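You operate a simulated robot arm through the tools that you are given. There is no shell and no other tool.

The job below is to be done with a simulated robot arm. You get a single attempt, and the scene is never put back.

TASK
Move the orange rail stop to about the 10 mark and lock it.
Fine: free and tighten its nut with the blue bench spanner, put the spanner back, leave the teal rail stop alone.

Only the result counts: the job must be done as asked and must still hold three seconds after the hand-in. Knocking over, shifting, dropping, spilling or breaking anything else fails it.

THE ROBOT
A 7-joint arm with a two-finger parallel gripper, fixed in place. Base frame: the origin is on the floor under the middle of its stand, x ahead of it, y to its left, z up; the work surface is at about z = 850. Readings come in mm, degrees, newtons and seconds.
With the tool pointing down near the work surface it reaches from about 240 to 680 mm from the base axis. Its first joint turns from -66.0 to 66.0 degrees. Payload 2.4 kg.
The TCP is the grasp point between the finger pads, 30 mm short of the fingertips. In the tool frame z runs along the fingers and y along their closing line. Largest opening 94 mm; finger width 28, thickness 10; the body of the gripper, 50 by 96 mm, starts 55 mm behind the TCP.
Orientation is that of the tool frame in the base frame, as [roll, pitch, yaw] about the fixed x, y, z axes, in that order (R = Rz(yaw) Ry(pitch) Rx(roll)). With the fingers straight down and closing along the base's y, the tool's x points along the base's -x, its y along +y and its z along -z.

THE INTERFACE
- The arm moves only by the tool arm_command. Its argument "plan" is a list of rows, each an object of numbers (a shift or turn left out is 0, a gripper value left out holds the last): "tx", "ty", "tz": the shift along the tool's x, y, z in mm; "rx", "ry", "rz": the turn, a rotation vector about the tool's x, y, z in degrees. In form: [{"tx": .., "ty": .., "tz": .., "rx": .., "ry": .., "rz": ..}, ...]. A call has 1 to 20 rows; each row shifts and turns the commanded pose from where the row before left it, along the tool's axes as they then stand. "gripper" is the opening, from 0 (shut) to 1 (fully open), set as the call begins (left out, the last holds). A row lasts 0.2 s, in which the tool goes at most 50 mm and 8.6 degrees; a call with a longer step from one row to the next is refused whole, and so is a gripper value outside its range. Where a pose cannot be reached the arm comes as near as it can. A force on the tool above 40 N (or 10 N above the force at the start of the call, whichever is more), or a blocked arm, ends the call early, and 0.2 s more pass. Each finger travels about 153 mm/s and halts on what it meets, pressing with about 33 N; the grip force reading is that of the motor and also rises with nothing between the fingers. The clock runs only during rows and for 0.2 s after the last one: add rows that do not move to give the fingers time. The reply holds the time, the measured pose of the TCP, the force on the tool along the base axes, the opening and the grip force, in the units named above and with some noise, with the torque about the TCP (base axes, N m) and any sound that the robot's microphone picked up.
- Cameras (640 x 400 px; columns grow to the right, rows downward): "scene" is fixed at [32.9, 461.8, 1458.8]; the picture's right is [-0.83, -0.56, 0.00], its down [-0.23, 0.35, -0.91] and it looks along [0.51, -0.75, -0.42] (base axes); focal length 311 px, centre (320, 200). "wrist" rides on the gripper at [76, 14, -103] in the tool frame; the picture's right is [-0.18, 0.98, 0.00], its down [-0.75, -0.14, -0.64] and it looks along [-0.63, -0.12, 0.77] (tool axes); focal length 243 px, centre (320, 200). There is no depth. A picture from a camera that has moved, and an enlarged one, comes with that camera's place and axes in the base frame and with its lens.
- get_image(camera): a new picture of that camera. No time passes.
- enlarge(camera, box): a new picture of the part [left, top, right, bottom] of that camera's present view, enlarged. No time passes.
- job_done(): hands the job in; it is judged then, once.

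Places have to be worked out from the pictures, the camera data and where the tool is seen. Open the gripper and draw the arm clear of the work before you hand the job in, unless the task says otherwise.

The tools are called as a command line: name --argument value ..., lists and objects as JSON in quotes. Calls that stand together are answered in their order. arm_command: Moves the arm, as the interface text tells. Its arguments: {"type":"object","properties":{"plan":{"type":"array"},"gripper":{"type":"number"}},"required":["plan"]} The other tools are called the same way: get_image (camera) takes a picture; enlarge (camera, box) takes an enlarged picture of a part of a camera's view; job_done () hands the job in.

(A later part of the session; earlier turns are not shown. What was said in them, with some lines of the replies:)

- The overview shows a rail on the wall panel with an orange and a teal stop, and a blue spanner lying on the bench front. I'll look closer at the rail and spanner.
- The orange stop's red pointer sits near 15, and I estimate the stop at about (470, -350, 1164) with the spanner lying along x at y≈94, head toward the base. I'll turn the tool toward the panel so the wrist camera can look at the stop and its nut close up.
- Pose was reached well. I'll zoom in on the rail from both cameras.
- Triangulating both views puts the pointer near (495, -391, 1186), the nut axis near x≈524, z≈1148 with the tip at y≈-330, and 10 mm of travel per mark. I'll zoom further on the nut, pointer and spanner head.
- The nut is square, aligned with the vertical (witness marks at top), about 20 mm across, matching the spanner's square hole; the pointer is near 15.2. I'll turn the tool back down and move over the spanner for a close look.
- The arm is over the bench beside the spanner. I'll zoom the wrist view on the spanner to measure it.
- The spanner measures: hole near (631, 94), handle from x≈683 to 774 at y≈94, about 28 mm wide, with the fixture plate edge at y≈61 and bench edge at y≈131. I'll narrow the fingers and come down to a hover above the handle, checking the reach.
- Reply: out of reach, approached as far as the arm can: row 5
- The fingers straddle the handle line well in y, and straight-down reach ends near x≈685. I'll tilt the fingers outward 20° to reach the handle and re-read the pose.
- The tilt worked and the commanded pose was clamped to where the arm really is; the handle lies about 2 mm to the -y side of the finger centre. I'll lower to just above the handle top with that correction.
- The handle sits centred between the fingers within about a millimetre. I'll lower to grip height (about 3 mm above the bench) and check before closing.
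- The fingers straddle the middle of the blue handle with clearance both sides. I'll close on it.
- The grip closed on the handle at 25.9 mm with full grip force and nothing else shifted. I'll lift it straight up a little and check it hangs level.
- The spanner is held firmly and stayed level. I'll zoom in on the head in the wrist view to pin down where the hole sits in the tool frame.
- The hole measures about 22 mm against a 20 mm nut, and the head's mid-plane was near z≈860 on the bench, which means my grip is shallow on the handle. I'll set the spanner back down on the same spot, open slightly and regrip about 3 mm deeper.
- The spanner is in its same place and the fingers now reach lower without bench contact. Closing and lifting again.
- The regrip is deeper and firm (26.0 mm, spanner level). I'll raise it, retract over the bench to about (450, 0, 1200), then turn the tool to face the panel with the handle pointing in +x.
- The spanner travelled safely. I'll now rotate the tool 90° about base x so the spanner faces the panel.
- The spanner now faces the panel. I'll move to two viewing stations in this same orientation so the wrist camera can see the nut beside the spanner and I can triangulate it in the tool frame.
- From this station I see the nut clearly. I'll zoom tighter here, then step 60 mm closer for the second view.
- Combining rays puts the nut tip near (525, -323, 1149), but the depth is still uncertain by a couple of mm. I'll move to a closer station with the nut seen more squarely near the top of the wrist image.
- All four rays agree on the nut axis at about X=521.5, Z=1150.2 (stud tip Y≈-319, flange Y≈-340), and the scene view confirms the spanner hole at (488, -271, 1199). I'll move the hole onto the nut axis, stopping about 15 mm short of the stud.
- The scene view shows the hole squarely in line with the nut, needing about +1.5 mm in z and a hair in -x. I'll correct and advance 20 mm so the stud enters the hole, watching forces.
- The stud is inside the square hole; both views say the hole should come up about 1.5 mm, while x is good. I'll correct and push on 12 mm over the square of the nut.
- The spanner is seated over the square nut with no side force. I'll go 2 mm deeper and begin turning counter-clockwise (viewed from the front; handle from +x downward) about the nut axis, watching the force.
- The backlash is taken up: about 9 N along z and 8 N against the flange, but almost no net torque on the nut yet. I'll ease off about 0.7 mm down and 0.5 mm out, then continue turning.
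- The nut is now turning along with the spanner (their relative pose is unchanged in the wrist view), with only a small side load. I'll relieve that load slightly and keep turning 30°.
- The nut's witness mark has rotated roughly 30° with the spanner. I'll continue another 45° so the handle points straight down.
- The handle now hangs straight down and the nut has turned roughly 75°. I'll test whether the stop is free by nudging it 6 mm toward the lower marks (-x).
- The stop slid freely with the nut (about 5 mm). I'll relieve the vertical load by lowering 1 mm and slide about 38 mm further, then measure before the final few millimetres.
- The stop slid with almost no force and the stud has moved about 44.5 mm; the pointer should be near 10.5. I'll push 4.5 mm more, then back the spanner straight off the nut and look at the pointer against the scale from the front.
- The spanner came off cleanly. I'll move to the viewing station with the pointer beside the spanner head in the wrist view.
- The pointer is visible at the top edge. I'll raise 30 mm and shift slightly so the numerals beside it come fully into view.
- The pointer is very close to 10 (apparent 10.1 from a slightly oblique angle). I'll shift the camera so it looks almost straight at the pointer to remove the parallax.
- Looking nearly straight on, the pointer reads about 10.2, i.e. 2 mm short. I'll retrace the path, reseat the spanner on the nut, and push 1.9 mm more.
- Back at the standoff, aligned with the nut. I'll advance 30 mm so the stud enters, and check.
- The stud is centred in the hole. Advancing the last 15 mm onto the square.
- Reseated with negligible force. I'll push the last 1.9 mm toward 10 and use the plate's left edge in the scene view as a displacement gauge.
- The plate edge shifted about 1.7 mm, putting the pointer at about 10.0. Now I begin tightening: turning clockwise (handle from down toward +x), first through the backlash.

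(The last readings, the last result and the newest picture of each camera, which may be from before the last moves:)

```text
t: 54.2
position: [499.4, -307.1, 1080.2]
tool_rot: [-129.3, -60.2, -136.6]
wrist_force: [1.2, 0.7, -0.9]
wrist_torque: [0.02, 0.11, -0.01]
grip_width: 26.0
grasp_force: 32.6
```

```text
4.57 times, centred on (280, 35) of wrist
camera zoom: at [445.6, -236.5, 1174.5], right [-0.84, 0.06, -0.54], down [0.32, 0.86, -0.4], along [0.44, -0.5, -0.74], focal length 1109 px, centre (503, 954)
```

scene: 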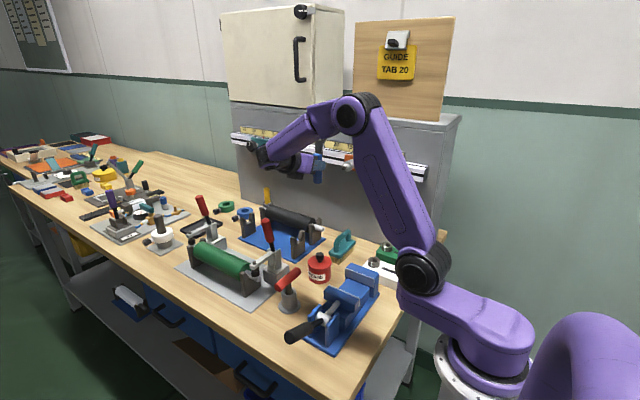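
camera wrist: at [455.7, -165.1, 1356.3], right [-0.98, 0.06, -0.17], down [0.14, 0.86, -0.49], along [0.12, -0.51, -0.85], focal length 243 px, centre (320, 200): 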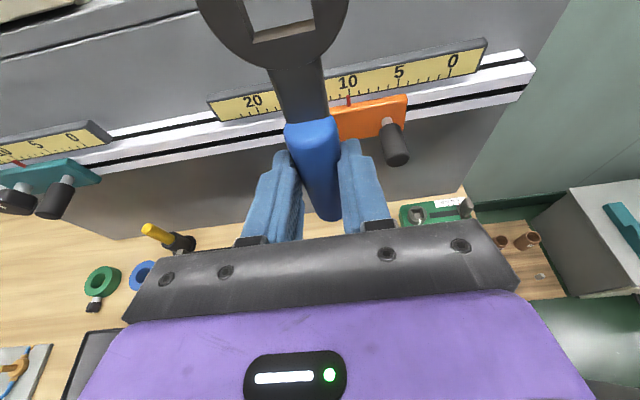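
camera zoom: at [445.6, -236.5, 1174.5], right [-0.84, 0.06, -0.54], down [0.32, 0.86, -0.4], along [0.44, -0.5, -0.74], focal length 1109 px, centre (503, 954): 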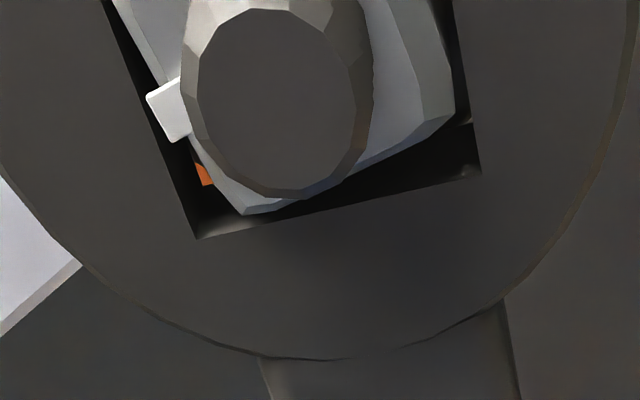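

Backlash is used up and the plate hasn't moved. Continuing clockwise 37.5° while watching the force and plate edge.

arm_command --plan '[{"tx": 0.152, "ty": -4.944, "tz": -0.055, "rx": 1.2826, "rz": 3.5239}, {"tx": 0.152, "ty": -4.944, "tz": -0.055, "rx": 1.2826, "rz": 3.5239}, {"tx": 0.152, "ty": -4.944, "tz": -0.055, "rx": 1.2826, "rz": 3.5239}, {"tx": 0.152, "ty": -4.944, "tz": -0.055, "rx": 1.2826, "rz": 3.5239}, {"tx": 0.152, "ty": -4.944, "tz": -0.055, "rx": 1.2826, "rz": 3.5239}, {"tx": 0.152, "ty": -4.944, "tz": -0.055, "rx": 1.2826, "rz": 3.5239}, {"tx": 0.152, "ty": -4.944, "tz": -0.055, "rx": 1.2826, "rz": 3.5239}, {"tx": 0.152, "ty": -4.944, "tz": -0.055, "rx": 1.2826, "rz": 3.5239}, {"tx": 0.152, "ty": -4.944, "tz": -0.055, "rx": 1.2826, "rz": 3.5239}, {"tx": 0.152, "ty": -4.944, "tz": -0.055, "rx": 1.2826, "rz": 3.5239}, {}]'

enlarge --camera "scene" --box '[325, 145, 373, 175]'

enlarge --camera "wrist" --box '[210, 0, 350, 70]'

```text
t: 56.6
position: [534.7, -307.2, 1112.3]
tool_rot: [-101.2, -27.9, -157.3]
wrist_force: [1.5, -3.4, -4.5]
wrist_torque: [0.26, -0.01, 0.25]
grip_width: 26.0
grasp_force: 33.2
```

```text
13.33 times, centred on (349, 160) of scene
camera zoom: at [33.0, 461.6, 1458.9], right [-0.83, -0.56, 0.0], down [-0.23, 0.35, -0.91], along [0.51, -0.75, -0.42], focal length 4143 px, centre (-67, 733)
```

zoom: 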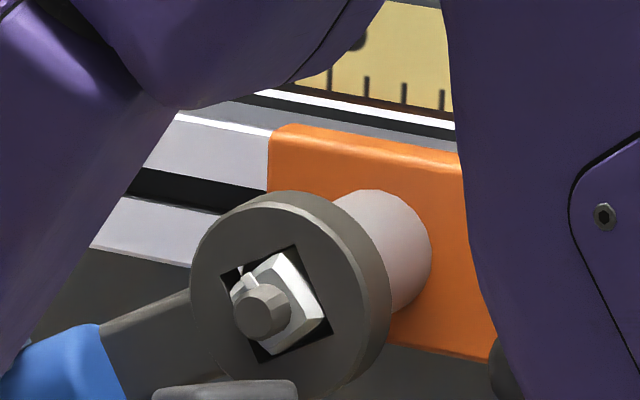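

```text
4.57 times, centred on (280, 35) of wrist
camera zoom: at [435.7, -236.1, 1154.6], right [-0.34, 0.06, -0.94], down [0.5, 0.86, -0.12], along [0.8, -0.51, -0.32], focal length 1109 px, centre (503, 954)
```

zoom: 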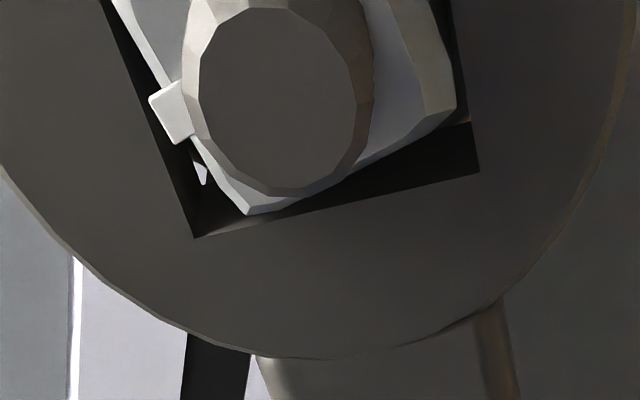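

The nut is turning back (mark now about 28° from vertical) and the stop crept about 1.3 mm past; I'll bring it back 1.2 mm in +x while it is still loose, then continue turning 15°.

arm_command --plan '[{"tx": -0.977, "ty": -0.6, "tz": 0.356}, {}, {"tx": 0.152, "ty": -4.944, "tz": -0.055, "rx": 1.2826, "rz": 3.5239}, {"tx": 0.152, "ty": -4.944, "tz": -0.055, "rx": 1.2826, "rz": 3.5239}, {"tx": 0.152, "ty": -4.944, "tz": -0.055, "rx": 1.2826, "rz": 3.5239}, {"tx": 0.152, "ty": -4.944, "tz": -0.055, "rx": 1.2826, "rz": 3.5239}, {}]'

enlarge --camera "scene" --box '[325, 145, 373, 175]'

enlarge --camera "wrist" --box '[210, 0, 350, 70]'

```text
t: 58.2
position: [542.3, -306.6, 1130.7]
tool_rot: [-95.1, -13.9, -159.4]
wrist_force: [-10.2, 6.4, -4.1]
wrist_torque: [0.02, -0.2, -0.65]
grip_width: 25.7
grasp_force: 32.8
```

```text
13.33 times, centred on (349, 160) of scene
camera zoom: at [32.6, 462.0, 1458.8], right [-0.83, -0.56, 0.0], down [-0.23, 0.35, -0.91], along [0.51, -0.75, -0.42], focal length 4143 px, centre (-67, 733)
```

zoom: 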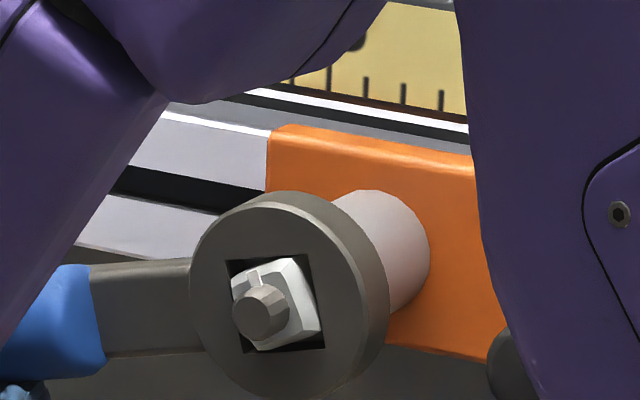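

```text
4.57 times, centred on (280, 35) of wrist
camera zoom: at [436.6, -236.5, 1146.1], right [-0.09, 0.06, -0.99], down [0.51, 0.86, 0.01], along [0.86, -0.51, -0.11], focal length 1109 px, centre (503, 954)
```

zoom: 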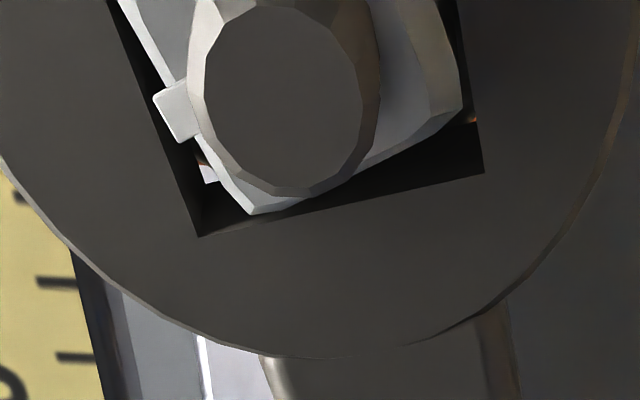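

The stop now resists sideways force (about 10 N), so the lock is biting, with the pointer at about 9.9. Continuing clockwise.

arm_command --plan '[{"tx": 0.152, "ty": -4.944, "tz": -0.055, "rx": 1.2826, "rz": 3.5239}, {"tx": 0.152, "ty": -4.944, "tz": -0.055, "rx": 1.2826, "rz": 3.5239}, {"tx": 0.152, "ty": -4.944, "tz": -0.055, "rx": 1.2826, "rz": 3.5239}, {"tx": 0.152, "ty": -4.944, "tz": -0.055, "rx": 1.2826, "rz": 3.5239}, {}]'

enlarge --camera "scene" --box '[325, 145, 373, 175]'

enlarge --camera "wrist" --box '[210, 0, 350, 70]'

```text
t: 59.4
position: [545.2, -306.8, 1149.1]
tool_rot: [-90.0, 0.1, -159.9]
wrist_force: [-1.4, -4.9, -2.7]
wrist_torque: [0.04, 0.03, 0.26]
grip_width: 26.1
grasp_force: 32.9
```

```text
13.33 times, centred on (349, 160) of scene
camera zoom: at [32.9, 461.6, 1458.9], right [-0.83, -0.56, 0.0], down [-0.23, 0.35, -0.91], along [0.51, -0.75, -0.42], focal length 4143 px, centre (-67, 733)
```

zoom: 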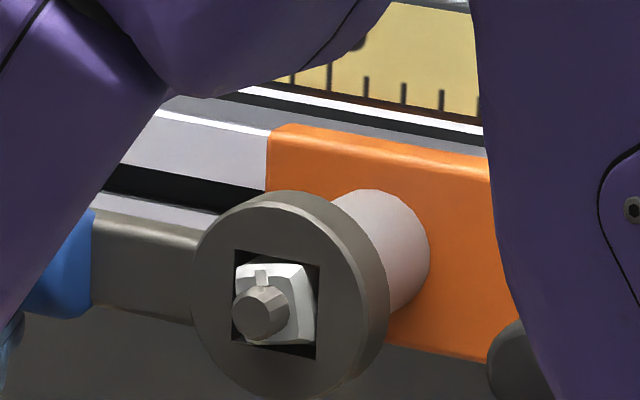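

```text
4.57 times, centred on (280, 35) of wrist
camera zoom: at [439.2, -236.5, 1137.5], right [0.17, 0.06, -0.98], down [0.49, 0.86, 0.14], along [0.85, -0.51, 0.12], focal length 1109 px, centre (503, 954)
```

zoom: 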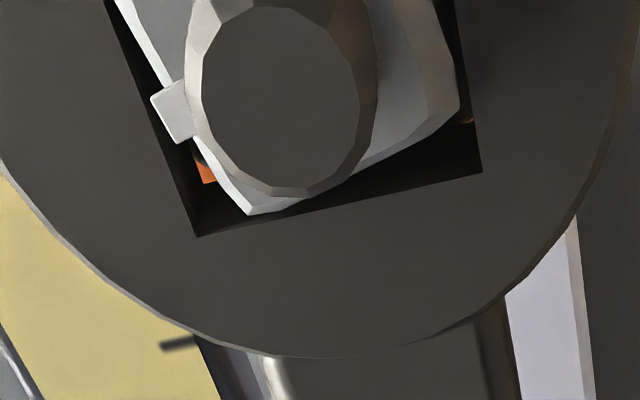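

The handle is back to horizontal and the nut mark is nearly at the top. I'll keep turning clockwise past horizontal until the nut resists.

arm_command --plan '[{"tx": 0.152, "ty": -4.944, "tz": -0.055, "rx": 1.2826, "rz": 3.5239}, {"tx": 0.152, "ty": -4.944, "tz": -0.055, "rx": 1.2826, "rz": 3.5239}, {"tx": 0.152, "ty": -4.944, "tz": -0.055, "rx": 1.2826, "rz": 3.5239}, {}]'

enlarge --camera "scene" --box '[325, 145, 373, 175]'

enlarge --camera "wrist" --box '[210, 0, 350, 70]'

```text
t: 60.4
position: [544.7, -307.3, 1165.6]
tool_rot: [-86.1, 10.7, -159.6]
wrist_force: [0.5, -4.3, -3.0]
wrist_torque: [-0.04, 0.08, 0.35]
grip_width: 26.2
grasp_force: 33.2
```

```text
13.33 times, centred on (349, 160) of scene
camera zoom: at [33.0, 461.7, 1458.9], right [-0.83, -0.56, 0.0], down [-0.23, 0.35, -0.91], along [0.51, -0.75, -0.42], focal length 4143 px, centre (-67, 733)
```

zoom: 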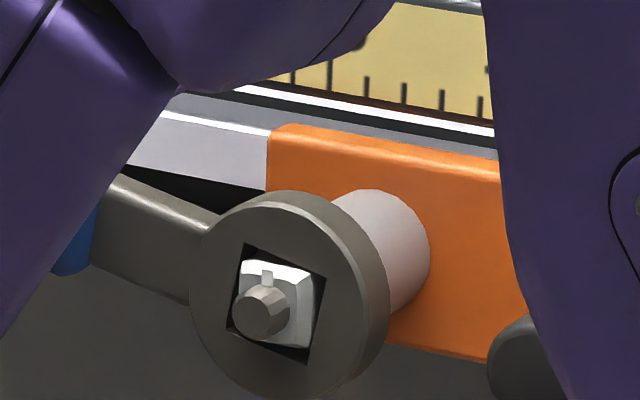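

```text
4.57 times, centred on (280, 35) of wrist
camera zoom: at [442.6, -236.3, 1131.7], right [0.36, 0.06, -0.93], down [0.45, 0.86, 0.23], along [0.82, -0.5, 0.28], focal length 1109 px, centre (503, 954)
```

zoom: 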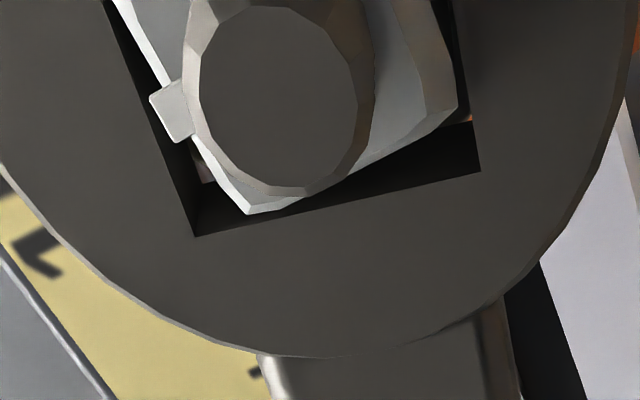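

The nut mark is back at its original top position with little torque so far. I'll keep turning clockwise in small steps to feel for the hard stop.

arm_command --plan '[{"tx": 0.152, "ty": -4.944, "tz": -0.055, "rx": 1.2826, "rz": 3.5239}, {"tx": 0.152, "ty": -4.944, "tz": -0.055, "rx": 1.2826, "rz": 3.5239}, {}]'

enlarge --camera "scene" --box '[325, 145, 373, 175]'

enlarge --camera "wrist" --box '[210, 0, 350, 70]'

```text
t: 61.2
position: [542.5, -306.8, 1170.0]
tool_rot: [-84.2, 17.3, -159.1]
wrist_force: [4.0, 1.7, -28.1]
wrist_torque: [0.54, 1.12, -0.4]
grip_width: 27.6
grasp_force: 32.6
```

```text
13.33 times, centred on (349, 160) of scene
camera zoom: at [33.6, 461.6, 1458.9], right [-0.83, -0.56, 0.0], down [-0.24, 0.35, -0.91], along [0.51, -0.75, -0.42], focal length 4143 px, centre (-67, 733)
```

zoom: 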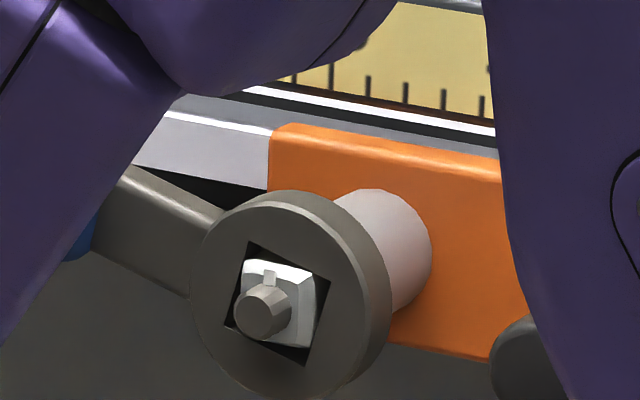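

```text
4.57 times, centred on (280, 35) of wrist
camera zoom: at [445.6, -235.3, 1125.0], right [0.47, 0.07, -0.88], down [0.42, 0.86, 0.3], along [0.78, -0.51, 0.38], focal length 1109 px, centre (503, 954)
```

zoom: 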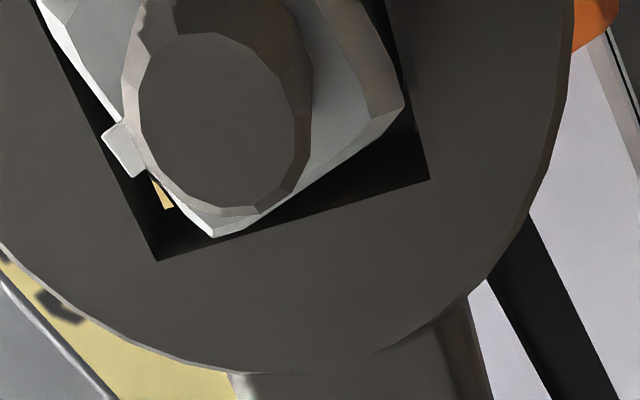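

The nut hit its stop: about 3 Nm at the nut, the mark at its original top position, and the spanner began to twist slightly in the grip, so it is tight. I'll back the spanner off into the middle of its backlash (5 steps, back to horizontal).

arm_command --plan '[{"tx": 0.152, "ty": 4.944, "tz": -0.055, "rx": -1.2826, "rz": -3.5239}, {"tx": 0.152, "ty": 4.944, "tz": -0.055, "rx": -1.2826, "rz": -3.5239}, {"tx": 0.152, "ty": 4.944, "tz": -0.055, "rx": -1.2826, "rz": -3.5239}, {"tx": 0.152, "ty": 4.944, "tz": -0.055, "rx": -1.2826, "rz": -3.5239}, {"tx": 0.152, "ty": 4.944, "tz": -0.055, "rx": -1.2826, "rz": -3.5239}, {}]'

enlarge --camera "scene" --box '[325, 145, 373, 175]'

get_image --camera "wrist"

enlarge --camera "wrist" --box '[190, 0, 370, 110]'

```text
t: 62.6
position: [544.8, -307.9, 1150.4]
tool_rot: [-89.9, -0.1, -160.1]
wrist_force: [0.2, 6.1, 0.4]
wrist_torque: [-0.03, 0.09, -0.31]
grip_width: 26.1
grasp_force: 33.5
```

```text
13.33 times, centred on (349, 160) of scene
camera zoom: at [32.9, 462.0, 1458.8], right [-0.83, -0.56, 0.0], down [-0.23, 0.35, -0.91], along [0.51, -0.75, -0.42], focal length 4143 px, centre (-67, 733)
```

zoom: 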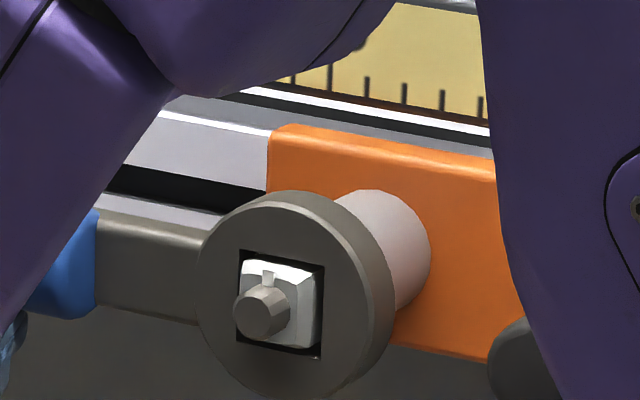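

```text
taken
camera wrist: at [438.5, -236.1, 1137.7], right [0.17, 0.06, -0.98], down [0.49, 0.86, 0.14], along [0.85, -0.51, 0.12], focal length 243 px, centre (320, 200)
```

wrist: 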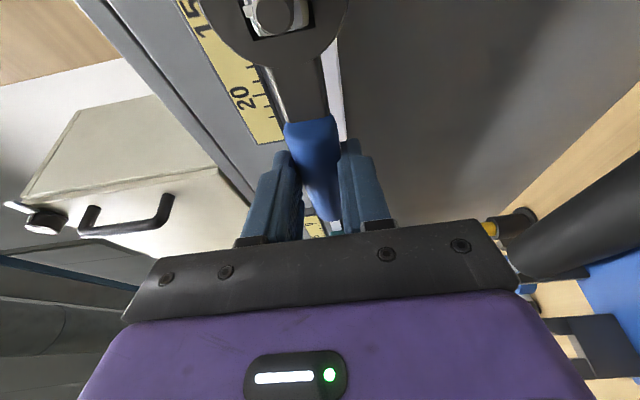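

```text
3.56 times, centred on (280, 55) of wrist
camera zoom: at [438.5, -236.1, 1137.7], right [0.17, 0.06, -0.98], down [0.49, 0.86, 0.14], along [0.85, -0.51, 0.12], focal length 863 px, centre (462, 716)
```

zoom: 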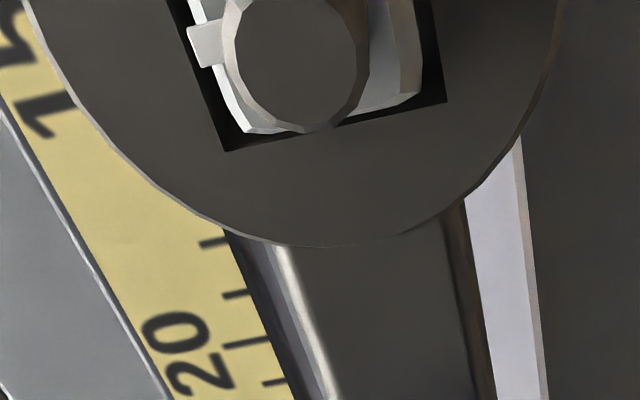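

The spanner sits aligned on the nut again, still well held. I'll test the lock by pushing the stop gently sideways about 3 mm in +x and watching whether force builds instead of motion.

arm_command --plan '[{"tx": -0.94, "tz": 0.342}, {"tx": -0.94, "tz": 0.342}, {"tx": -0.94, "tz": 0.342}]'

enlarge --camera "scene" --box '[325, 145, 373, 175]'

```text
t: 63.4
position: [548.1, -306.7, 1149.9]
tool_rot: [-90.0, 0.0, -160.0]
wrist_force: [-1.9, 4.9, -1.9]
wrist_torque: [0.04, 0.0, -0.35]
grip_width: 25.8
grasp_force: 33.0
```

```text
13.33 times, centred on (349, 160) of scene
camera zoom: at [32.9, 462.0, 1458.8], right [-0.83, -0.56, 0.0], down [-0.23, 0.35, -0.91], along [0.51, -0.75, -0.42], focal length 4143 px, centre (-67, 733)
```

zoom: 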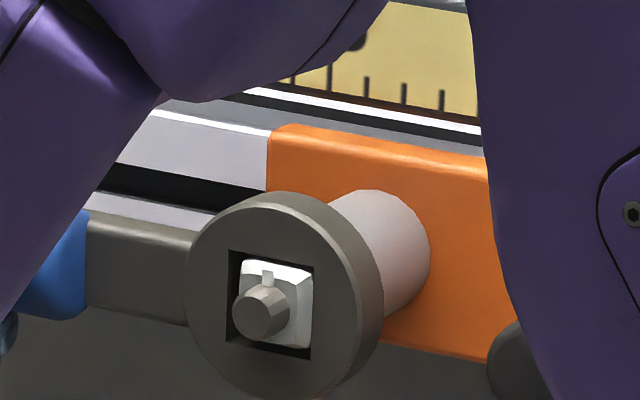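

The spanner only took up its play; the plate stayed put. Pushing 2 mm more to feel the resistance.

arm_command --plan '[{"tx": -0.94, "tz": 0.342}, {"tx": -0.94, "tz": 0.342}]'

enlarge --camera "scene" --box '[325, 145, 373, 175]'

```text
t: 64.0
position: [547.4, -306.5, 1150.3]
tool_rot: [-90.0, 0.0, -160.4]
wrist_force: [-17.4, 9.0, -3.3]
wrist_torque: [0.07, -0.07, -0.94]
grip_width: 26.0
grasp_force: 33.2
```

```text
13.33 times, centred on (349, 160) of scene
camera zoom: at [32.4, 462.1, 1458.7], right [-0.83, -0.56, 0.0], down [-0.23, 0.35, -0.91], along [0.51, -0.75, -0.42], focal length 4143 px, centre (-67, 733)
```

zoom: 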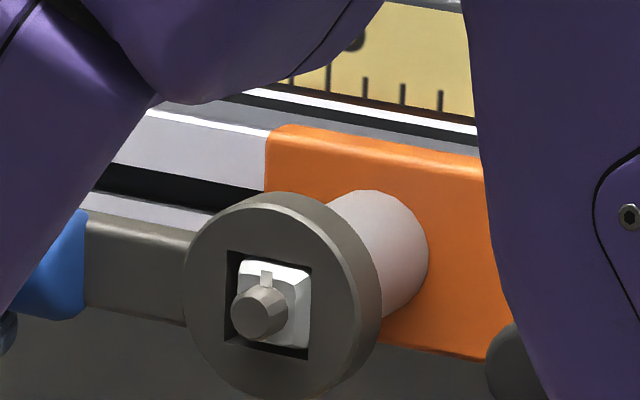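

At 17 N sideways the stop does not budge, so it is locked. I'll recentre the spanner and withdraw straight off the nut.

arm_command --plan '[{"tx": 1.645, "tz": -0.5985}, {"tx": 1.645, "tz": -0.5985}, {}]'

arm_command --plan '[{"tx": -1.71, "tz": -4.7}, {"tx": -3.42, "tz": -9.4}, {"tx": -5.13, "tz": -14.1}, {"tx": -5.13, "tz": -14.1}, {}]'

enlarge --camera "scene" --box '[310, 140, 390, 190]'

enlarge --camera "wrist" --box '[190, 0, 370, 110]'

```text
t: 64.8
position: [547.6, -305.6, 1149.3]
tool_rot: [-89.9, 0.0, -159.9]
wrist_force: [0.4, 0.3, -1.8]
wrist_torque: [0.02, -0.01, -0.02]
grip_width: 25.8
grasp_force: 32.7
```

```text
t: 66.0
position: [547.3, -261.0, 1148.6]
tool_rot: [-90.1, -0.1, -159.9]
wrist_force: [0.8, 0.4, -2.4]
wrist_torque: [0.03, 0.01, 0.02]
grip_width: 25.9
grasp_force: 33.1
```

```text
8.00 times, centred on (350, 165) of scene
camera zoom: at [33.0, 461.8, 1458.8], right [-0.83, -0.56, 0.0], down [-0.23, 0.35, -0.91], along [0.51, -0.75, -0.42], focal length 2486 px, centre (80, 480)
```

zoom: 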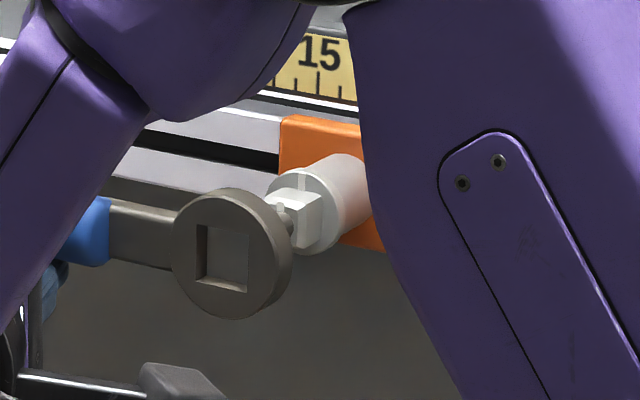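

```text
3.56 times, centred on (280, 55) of wrist
camera zoom: at [440.3, -190.5, 1136.5], right [0.17, 0.06, -0.98], down [0.49, 0.86, 0.14], along [0.85, -0.51, 0.12], focal length 863 px, centre (462, 716)
```

zoom: 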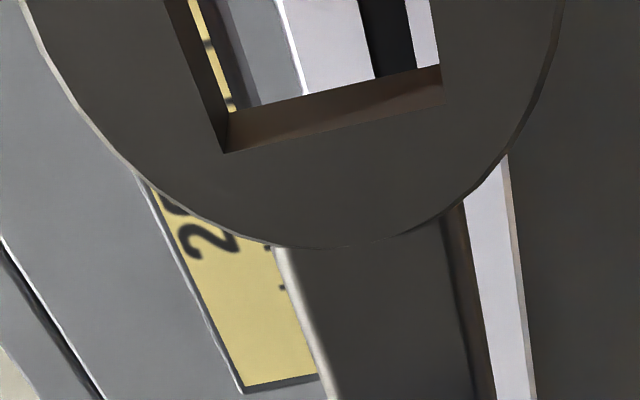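

The spanner is free of the nut, the nut's marks are aligned, and the stop reads about 9.9 by the plate-edge gauge. Now I retrace out to the open pose and rotate the tool back down to return the spanner.

arm_command --plan '[{"tx": -6.84, "tz": -18.8}, {"tx": 1.4, "ty": -7.34, "tz": -37.07}, {"tx": 1.4, "ty": -7.34, "tz": -37.07}, {"tx": 1.4, "ty": -7.34, "tz": -37.07}, {"tx": 1.4, "ty": -7.34, "tz": -37.07}, {"tx": 1.4, "ty": -7.34, "tz": -37.07}, {"tx": 1.4, "ty": -7.34, "tz": -37.07}, {"tx": 1.4, "ty": -7.34, "tz": -37.07}, {}]'

get_image --camera "scene"

get_image --camera "wrist"

```text
t: 68.0
position: [447.9, -0.2, 1202.2]
tool_rot: [-90.0, 0.0, -160.2]
wrist_force: [-0.2, -0.3, -1.7]
wrist_torque: [0.05, 0.01, -0.02]
grip_width: 26.2
grasp_force: 33.1
```

```text
taken
```

scene: 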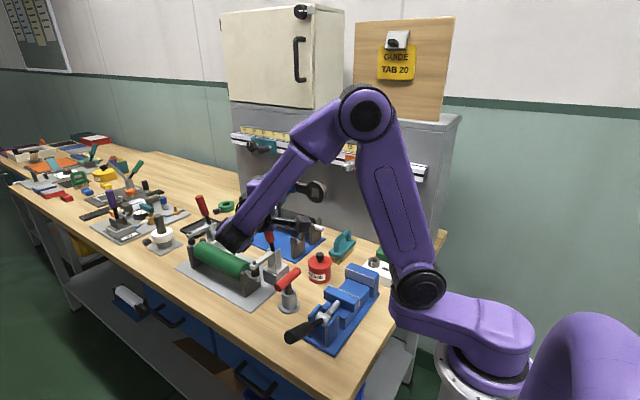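

```text
taken
camera wrist: at [341.4, 70.8, 1189.3], right [0.17, 0.06, -0.98], down [0.49, 0.86, 0.14], along [0.85, -0.51, 0.12], focal length 243 px, centre (320, 200)
```

wrist: 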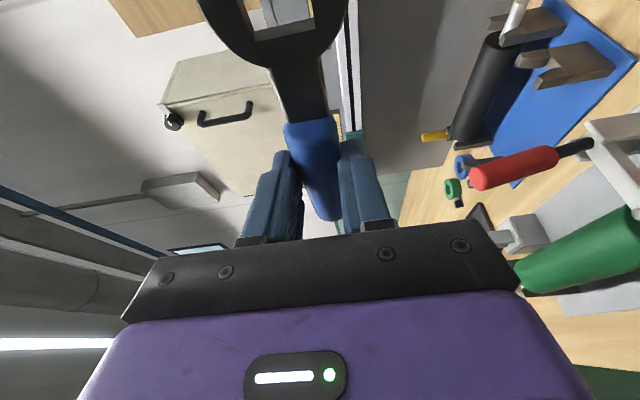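

Back at the rotation point. Rotating the tool back to pointing down.

arm_command --plan '[{"rx": -7.0477, "rz": 2.565}, {"rx": -7.0477, "rz": 2.565}, {"rx": -7.0477, "rz": 2.565}, {"rx": -7.0477, "rz": 2.565}, {"rx": -7.0477, "rz": 2.565}, {"rx": -7.0477, "rz": 2.565}, {"rx": -7.0477, "rz": 2.565}, {"rx": -7.0477, "rz": 2.565}, {"rx": -7.0477, "rz": 2.565}, {"rx": -7.0477, "rz": 2.565}, {"rx": -7.0477, "rz": 2.565}, {"rx": -7.0477, "rz": 2.565}, {}]'

enlarge --camera "scene" --box '[220, 110, 440, 200]'

get_image --camera "wrist"

```text
t: 70.8
position: [449.2, -1.2, 1200.7]
tool_rot: [179.9, 19.9, 179.9]
wrist_force: [0.2, 0.9, -2.6]
wrist_torque: [0.01, 0.02, 0.04]
grip_width: 26.2
grasp_force: 32.8
```

```text
2.91 times, centred on (330, 155) of scene
camera zoom: at [33.0, 461.8, 1458.8], right [-0.83, -0.56, 0.0], down [-0.23, 0.35, -0.91], along [0.51, -0.75, -0.42], focal length 904 px, centre (291, 331)
```

zoom: 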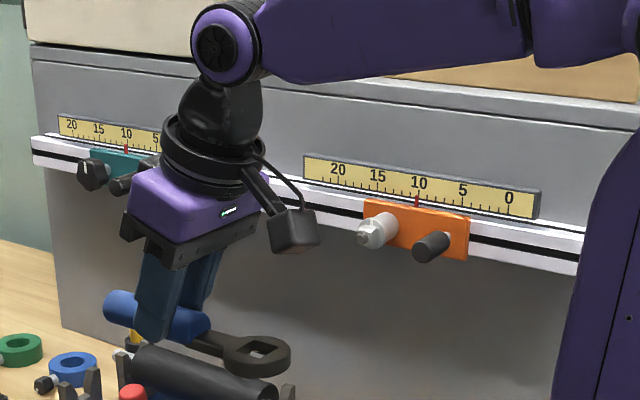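

```text
taken
camera wrist: at [342.3, 13.8, 1273.2], right [0.17, 0.98, 0.06], down [0.49, -0.14, 0.86], along [0.86, -0.12, -0.5], focal length 243 px, centre (320, 200)
```

wrist: 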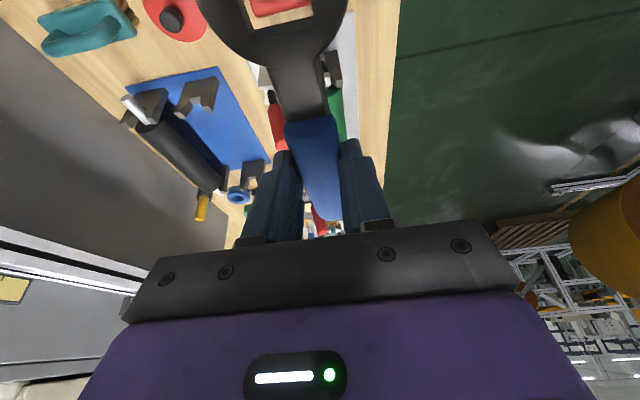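

The rail is in clear view for the scene camera. I'll zoom in on the pointer and nut before putting the spanner away.

enlarge --camera "scene" --box '[332, 155, 388, 190]'

enlarge --camera "scene" --box '[225, 135, 281, 170]'

```text
11.43 times, centred on (360, 172) of scene
camera zoom: at [33.0, 461.8, 1458.8], right [-0.83, -0.56, 0.0], down [-0.23, 0.35, -0.91], along [0.51, -0.75, -0.42], focal length 3551 px, centre (-137, 514)
```

zoom: 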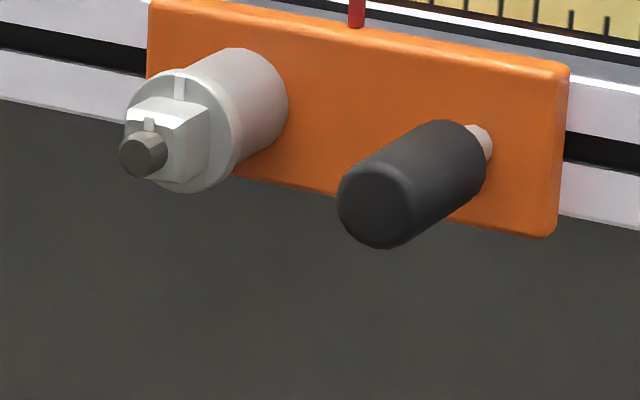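

```text
11.43 times, centred on (253, 152) of scene
camera zoom: at [33.0, 461.8, 1458.8], right [-0.83, -0.56, 0.0], down [-0.23, 0.35, -0.91], along [0.51, -0.75, -0.42], focal length 3551 px, centre (1086, 743)
```

zoom: 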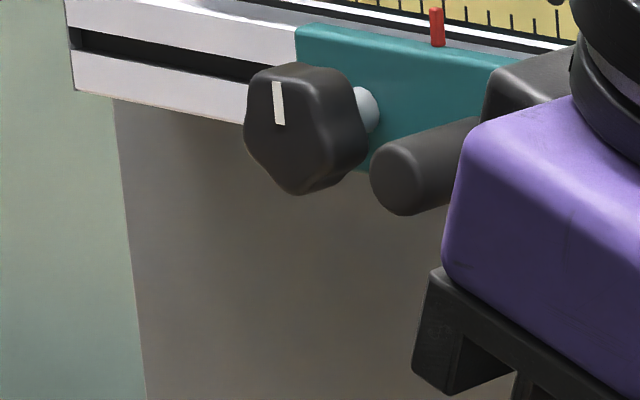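

The nut's mark lines up with the flange mark as it did at the start. One more zoom on the pointer itself.

enlarge --camera "scene" --box '[340, 140, 388, 170]'

```text
13.33 times, centred on (364, 155) of scene
camera zoom: at [33.0, 461.8, 1458.8], right [-0.83, -0.56, 0.0], down [-0.23, 0.35, -0.91], along [0.51, -0.75, -0.42], focal length 4143 px, centre (-267, 800)
```

zoom: 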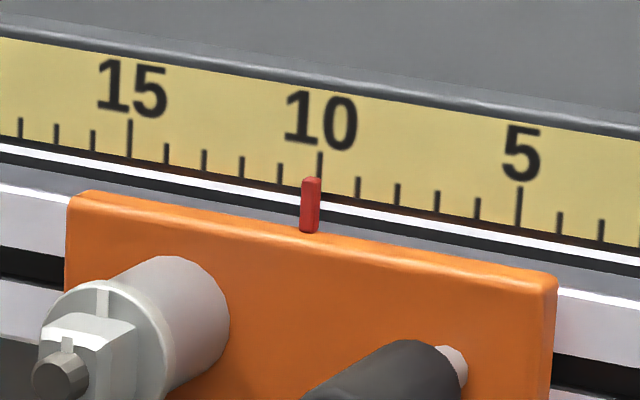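

The pointer sits right at the 10 tick (apparent 10.2 minus viewing parallax, like the teal one). Now I carry the spanner back above its original place.

arm_command --plan '[{"tx": -21.98, "ty": 10.44, "tz": 22.78}, {"tx": -21.98, "ty": 10.44, "tz": 22.78}, {"tx": -21.98, "ty": 10.44, "tz": 22.78}, {"tx": -21.98, "ty": 10.44, "tz": 22.78}, {"tx": -21.98, "ty": 10.44, "tz": 22.78}, {"tx": -21.98, "ty": 10.44, "tz": 22.78}, {"tx": -21.98, "ty": 10.44, "tz": 22.78}, {"tx": -21.98, "ty": 10.44, "tz": 22.78}, {"tx": -21.98, "ty": 10.44, "tz": 22.78}, {"tx": 10.26, "tz": 28.191}, {"tx": 10.26, "tz": 28.191}, {"tx": 10.26, "tz": 28.191}, {}, {}]'

get_image --camera "wrist"

enlarge --camera "wrist" --box '[190, 0, 370, 110]'

enlarge --camera "scene" --box '[150, 200, 270, 320]'

```text
t: 73.8
position: [704.4, 94.1, 986.0]
tool_rot: [-179.9, 20.0, -180.0]
wrist_force: [-0.7, -0.5, -1.8]
wrist_torque: [0.02, -0.06, -0.03]
grip_width: 26.1
grasp_force: 33.4
```

```text
taken
camera wrist: at [598.1, 108.1, 1057.4], right [0.17, 0.98, 0.06], down [0.49, -0.14, 0.86], along [0.85, -0.12, -0.51], focal length 243 px, centre (320, 200)
```

wrist: 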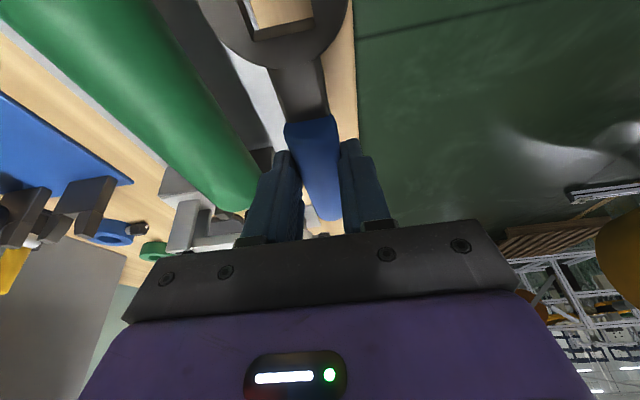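

```text
3.56 times, centred on (280, 55) of wrist
camera zoom: at [598.1, 108.1, 1057.4], right [0.17, 0.98, 0.06], down [0.49, -0.14, 0.86], along [0.85, -0.12, -0.51], focal length 863 px, centre (462, 716)
```

zoom: 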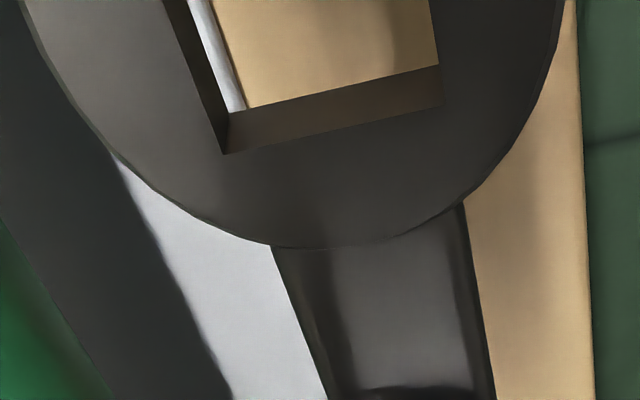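

```text
3.33 times, centred on (210, 260) of scene
camera zoom: at [33.0, 461.8, 1458.8], right [-0.83, -0.56, 0.0], down [-0.23, 0.35, -0.91], along [0.51, -0.75, -0.42], focal length 1036 px, centre (687, 0)
```

zoom: 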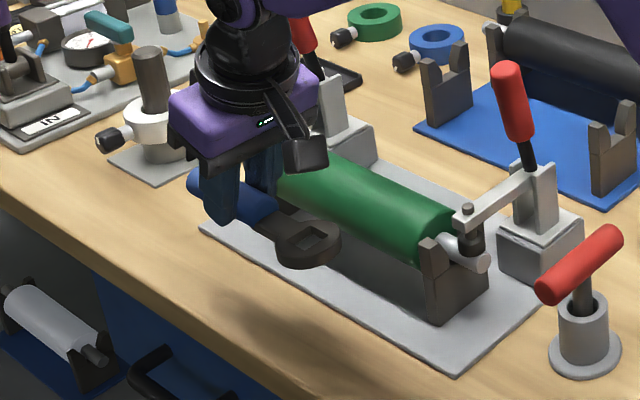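

The view matches the original lift pose within about 1 mm (1 mm short in x). I'll correct that and lower to about 4 mm above the resting height.

arm_command --plan '[{"tx": 9.32, "tz": 28.53}, {"tx": 10.26, "tz": 28.19}, {"tx": 6.84, "tz": 18.79}, {"tx": 3.42, "tz": 9.4}, {"tx": 2.05, "tz": 5.64}, {}]'

get_image --camera "wrist"

enlarge --camera "scene" --box '[165, 260, 235, 320]'

```text
t: 75.2
position: [706.3, 91.8, 889.1]
tool_rot: [180.0, 20.0, 179.9]
wrist_force: [1.0, -0.3, -1.6]
wrist_torque: [-0.03, -0.02, -0.01]
grip_width: 26.2
grasp_force: 33.4
```

```text
taken
camera wrist: at [599.1, 107.3, 961.5], right [0.17, 0.98, 0.06], down [0.49, -0.14, 0.86], along [0.85, -0.12, -0.51], focal length 243 px, centre (320, 200)
```

wrist: 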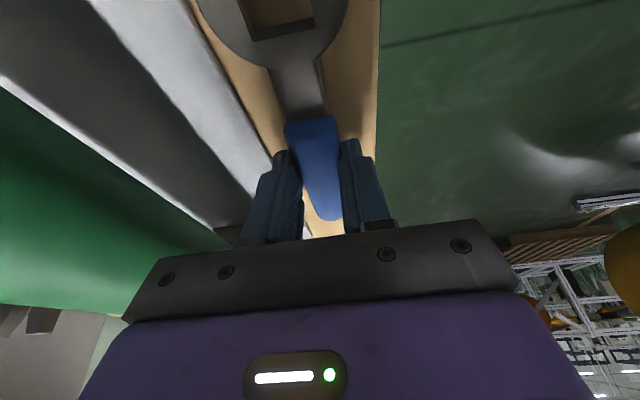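

```text
6.67 times, centred on (200, 290) of scene
camera zoom: at [33.0, 461.8, 1458.8], right [-0.83, -0.56, 0.0], down [-0.23, 0.35, -0.91], along [0.51, -0.75, -0.42], focal length 2072 px, centre (1120, -400)
```

zoom: 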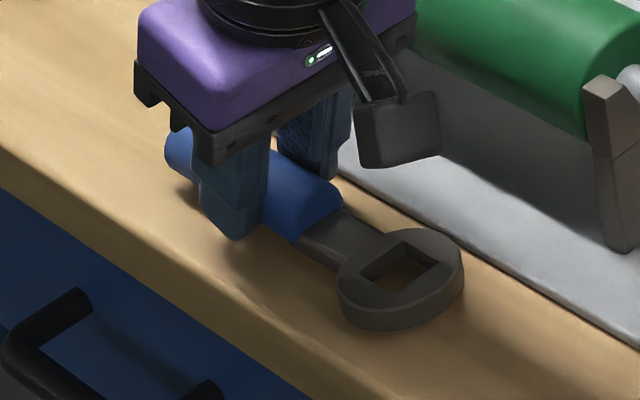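

About 5.5 mm to go and 1.3 mm off in y; I'll correct and settle it gently onto the bench.

arm_command --plan '[{"tx": 0.684, "ty": 1.2, "tz": 1.879}, {"tx": 0.684, "tz": 1.879}, {"tx": 0.342, "tz": 0.94}, {}, {}]'

enlarge --camera "scene" --box '[165, 260, 235, 320]'

enlarge --camera "wrist" --box '[190, 0, 400, 130]'

```text
t: 76.4
position: [705.5, 94.2, 885.1]
tool_rot: [-179.9, 19.9, 179.9]
wrist_force: [-0.9, -0.5, 1.3]
wrist_torque: [-0.04, -0.22, -0.01]
grip_width: 25.9
grasp_force: 32.8
```

```text
6.67 times, centred on (200, 290) of scene
camera zoom: at [32.8, 461.8, 1458.8], right [-0.83, -0.56, 0.0], down [-0.23, 0.35, -0.91], along [0.51, -0.75, -0.42], focal length 2072 px, centre (1120, -400)
```

zoom: 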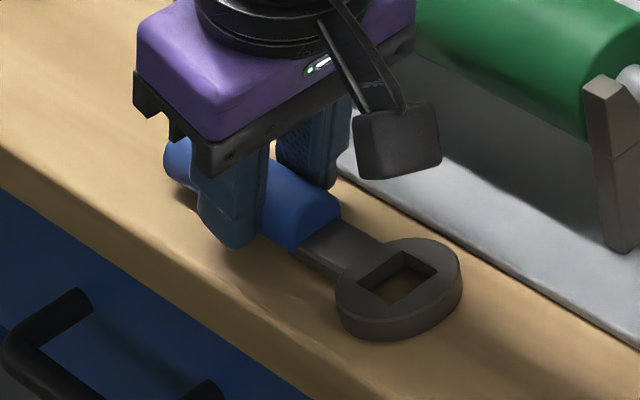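

```text
3.05 times, centred on (295, 65) of wrist
camera zoom: at [599.2, 108.6, 957.2], right [0.17, 0.98, 0.06], down [0.49, -0.14, 0.86], along [0.86, -0.12, -0.5], focal length 739 px, centre (396, 611)
```

zoom: 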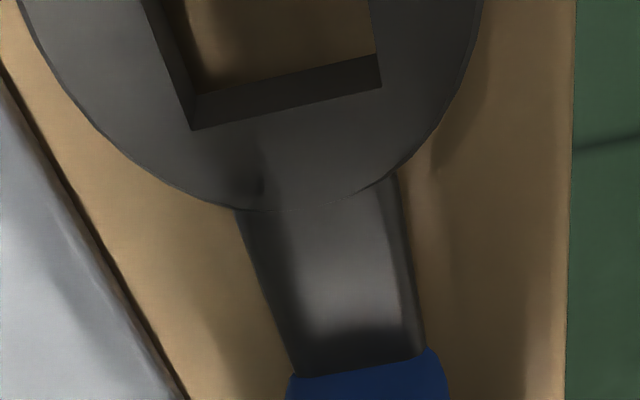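

The spanner has touched down (force changed sign) at its original spot. I'll release it with a modest opening and check before lifting.

arm_command --plan '[{"tx": 0.17, "tz": 0.47}, {}]'

arm_command --plan '[{}, {}, {}]' --gripper 0.42

enlarge --camera "scene" --box '[165, 260, 235, 320]'

get_image --camera "wrist"

```text
t: 77.0
position: [706.5, 94.0, 884.1]
tool_rot: [180.0, 20.1, -180.0]
wrist_force: [-4.0, -0.6, 7.2]
wrist_torque: [-0.03, -0.46, -0.06]
grip_width: 26.0
grasp_force: 33.3
```

```text
t: 77.8
position: [704.9, 93.7, 883.3]
tool_rot: [180.0, 19.9, 179.9]
wrist_force: [0.8, 0.0, -0.7]
wrist_torque: [0.0, -0.03, 0.02]
grip_width: 39.3
grasp_force: 0.2
```

```text
6.67 times, centred on (200, 290) of scene
camera zoom: at [32.9, 461.8, 1458.8], right [-0.83, -0.56, 0.0], down [-0.23, 0.35, -0.91], along [0.51, -0.75, -0.42], focal length 2072 px, centre (1120, -400)
```

zoom: 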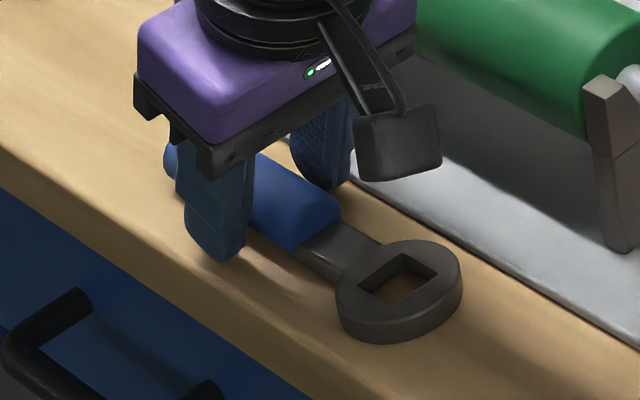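

```text
taken
camera wrist: at [599.0, 108.7, 956.3], right [0.17, 0.98, 0.06], down [0.49, -0.14, 0.86], along [0.85, -0.12, -0.51], focal length 243 px, centre (320, 200)
```

wrist: 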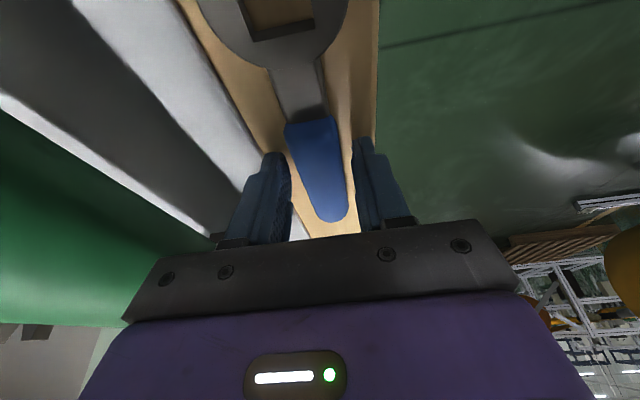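

The spanner lies in its original place and the fingers are clear of it. I'll lift straight up and retract over the bench.

arm_command --plan '[{"tx": -3.42, "tz": -9.397}, {"tx": -6.84, "tz": -18.794}, {"tx": -10.26, "tz": -28.191}, {"tx": -10.26, "tz": -28.191}, {"tx": -10.26, "tz": -28.191}, {"tx": -10.26, "tz": -28.191}, {"tx": -10.26, "tz": -28.191}, {"tx": 21.98, "ty": -10.44, "tz": -22.78}, {"tx": 21.98, "ty": -10.44, "tz": -22.78}, {"tx": 21.98, "ty": -10.44, "tz": -22.78}, {"tx": 21.98, "ty": -10.44, "tz": -22.78}, {"tx": 21.98, "ty": -10.44, "tz": -22.78}, {"tx": 21.98, "ty": -10.44, "tz": -22.78}, {"tx": 21.98, "ty": -10.44, "tz": -22.78}, {"tx": 21.98, "ty": -10.44, "tz": -22.78}, {"tx": 21.98, "ty": -10.44, "tz": -22.78}, {}]'

get_image --camera "scene"

enlarge --camera "scene" --box '[160, 220, 300, 320]'

enlarge --camera "scene" --box '[172, 274, 226, 316]'

```text
t: 81.4
position: [449.1, 1.8, 1189.6]
tool_rot: [180.0, 19.9, 180.0]
wrist_force: [-0.4, -0.9, -0.5]
wrist_torque: [-0.01, 0.0, 0.05]
grip_width: 39.5
grasp_force: 0.1
```

```text
taken
```

scene: 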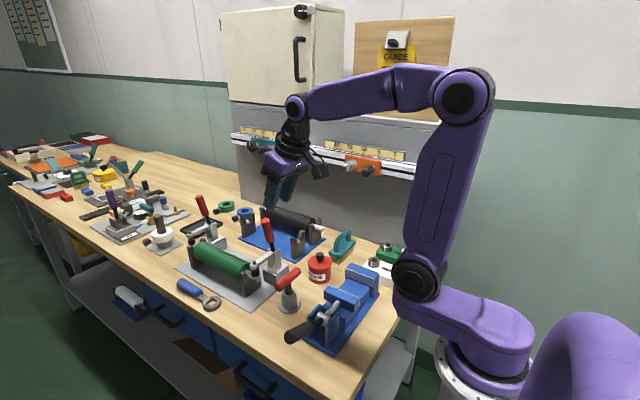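

```text
4.00 times, centred on (230, 270) of scene
camera zoom: at [32.9, 461.8, 1458.8], right [-0.83, -0.56, 0.0], down [-0.23, 0.35, -0.91], along [0.51, -0.75, -0.42], focal length 1243 px, centre (680, -80)
```

zoom: 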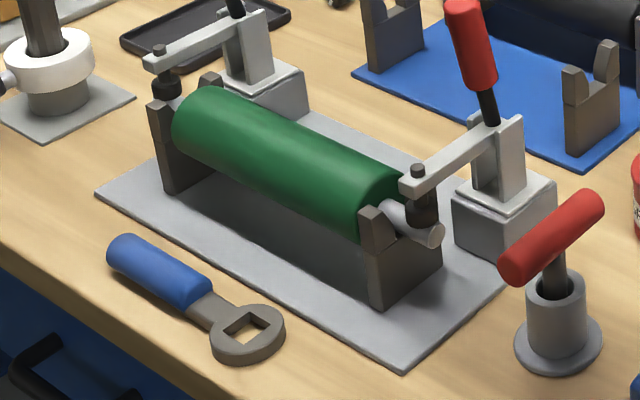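

```text
9.52 times, centred on (199, 295) of scene
camera zoom: at [32.9, 461.8, 1458.8], right [-0.83, -0.56, 0.0], down [-0.23, 0.35, -0.91], along [0.51, -0.75, -0.42], focal length 2959 px, centre (1472, -705)
```

zoom: 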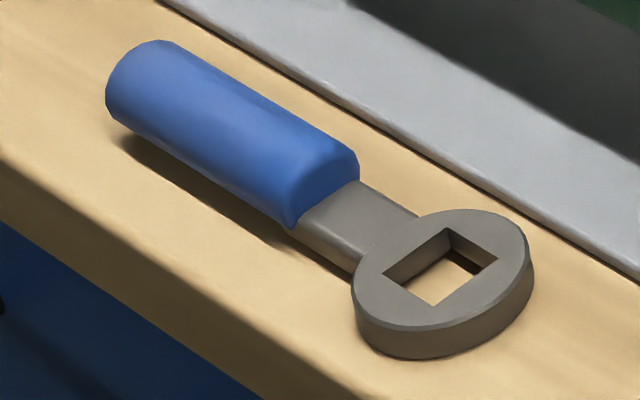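

The spanner is exactly where it began and nothing else moved. I'll open the gripper fully, straighten the tool and withdraw to the starting pose.

arm_command --plan '[{"ry": 6.667}, {"ry": 6.667}, {"ry": 6.666}, {"tx": 30.5, "ty": -0.5, "tz": -29.75}, {"tx": 30.5, "ty": -0.5, "tz": -29.75}, {"tx": 30.5, "ty": -0.5, "tz": -29.75}, {"tx": 30.5, "ty": -0.5, "tz": -29.75}, {}, {}]' --gripper 1.0

get_image --camera "scene"

get_image --camera "wrist"

enlarge --camera "scene" --box '[220, 110, 440, 200]'

enlarge --camera "wrist" --box '[0, 160, 140, 290]'

```text
t: 83.4
position: [327.8, -2.2, 1309.6]
tool_rot: [179.9, -0.2, -180.0]
wrist_force: [0.7, 0.5, -0.6]
wrist_torque: [-0.01, -0.01, -0.01]
grip_width: 94.0
grasp_force: 0.1
```

```text
taken
```

scene: 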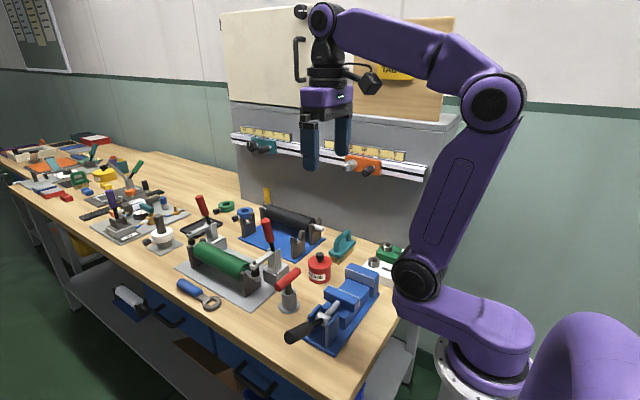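

```text
taken
camera wrist: at [252.5, 12.7, 1413.9], right [0.18, 0.98, 0.0], down [0.75, -0.14, 0.64], along [0.63, -0.12, -0.77], focal length 243 px, centre (320, 200)
```

wrist: 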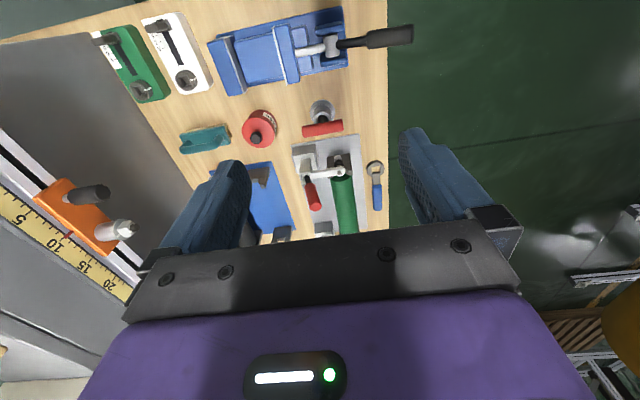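

```text
2.91 times, centred on (330, 155) of scene
camera zoom: at [32.9, 461.8, 1458.8], right [-0.83, -0.56, 0.0], down [-0.23, 0.35, -0.91], along [0.51, -0.75, -0.42], focal length 904 px, centre (291, 331)
```

zoom: 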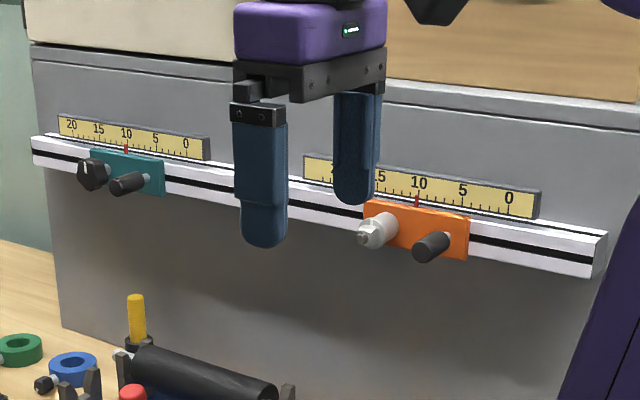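

```text
3.08 times, centred on (70, 225) of wrist
camera zoom: at [252.5, 12.7, 1413.9], right [0.18, 0.98, 0.0], down [0.75, -0.14, 0.64], along [0.63, -0.12, -0.77], focal length 746 px, centre (1089, 123)
```

zoom: 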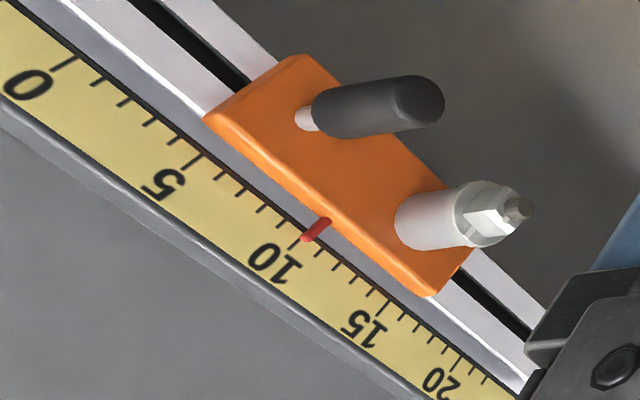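

The pointer sits at the 10 mark and the nut's witness marks line up again. The spanner is back in its place, the teal stop is untouched, and the arm is clear with the gripper open, so I'm handing in.

job_done

```text
The job is handed in.
```

The orange rail stop is now at about the 10 mark and locked, and I've handed the job in. I haven't seen a verdict.

- **Position:** the pointer reads about 10.0, moved down from about 15.
- **Lock:** I freed and tightened the nut with the blue spanner. I turned it clockwise until it hit its stop at roughly 3 Nm, with its mark back where it started. A sideways push of about 17 N afterwards did not move the stop.
- **Spanner:** it is back in its original place on the bench; close-up views before and after look the same.
- **Everything else:** I didn't touch the teal stop, and nothing else looks disturbed in the final pictures. The gripper is open and the arm is back at its starting pose.
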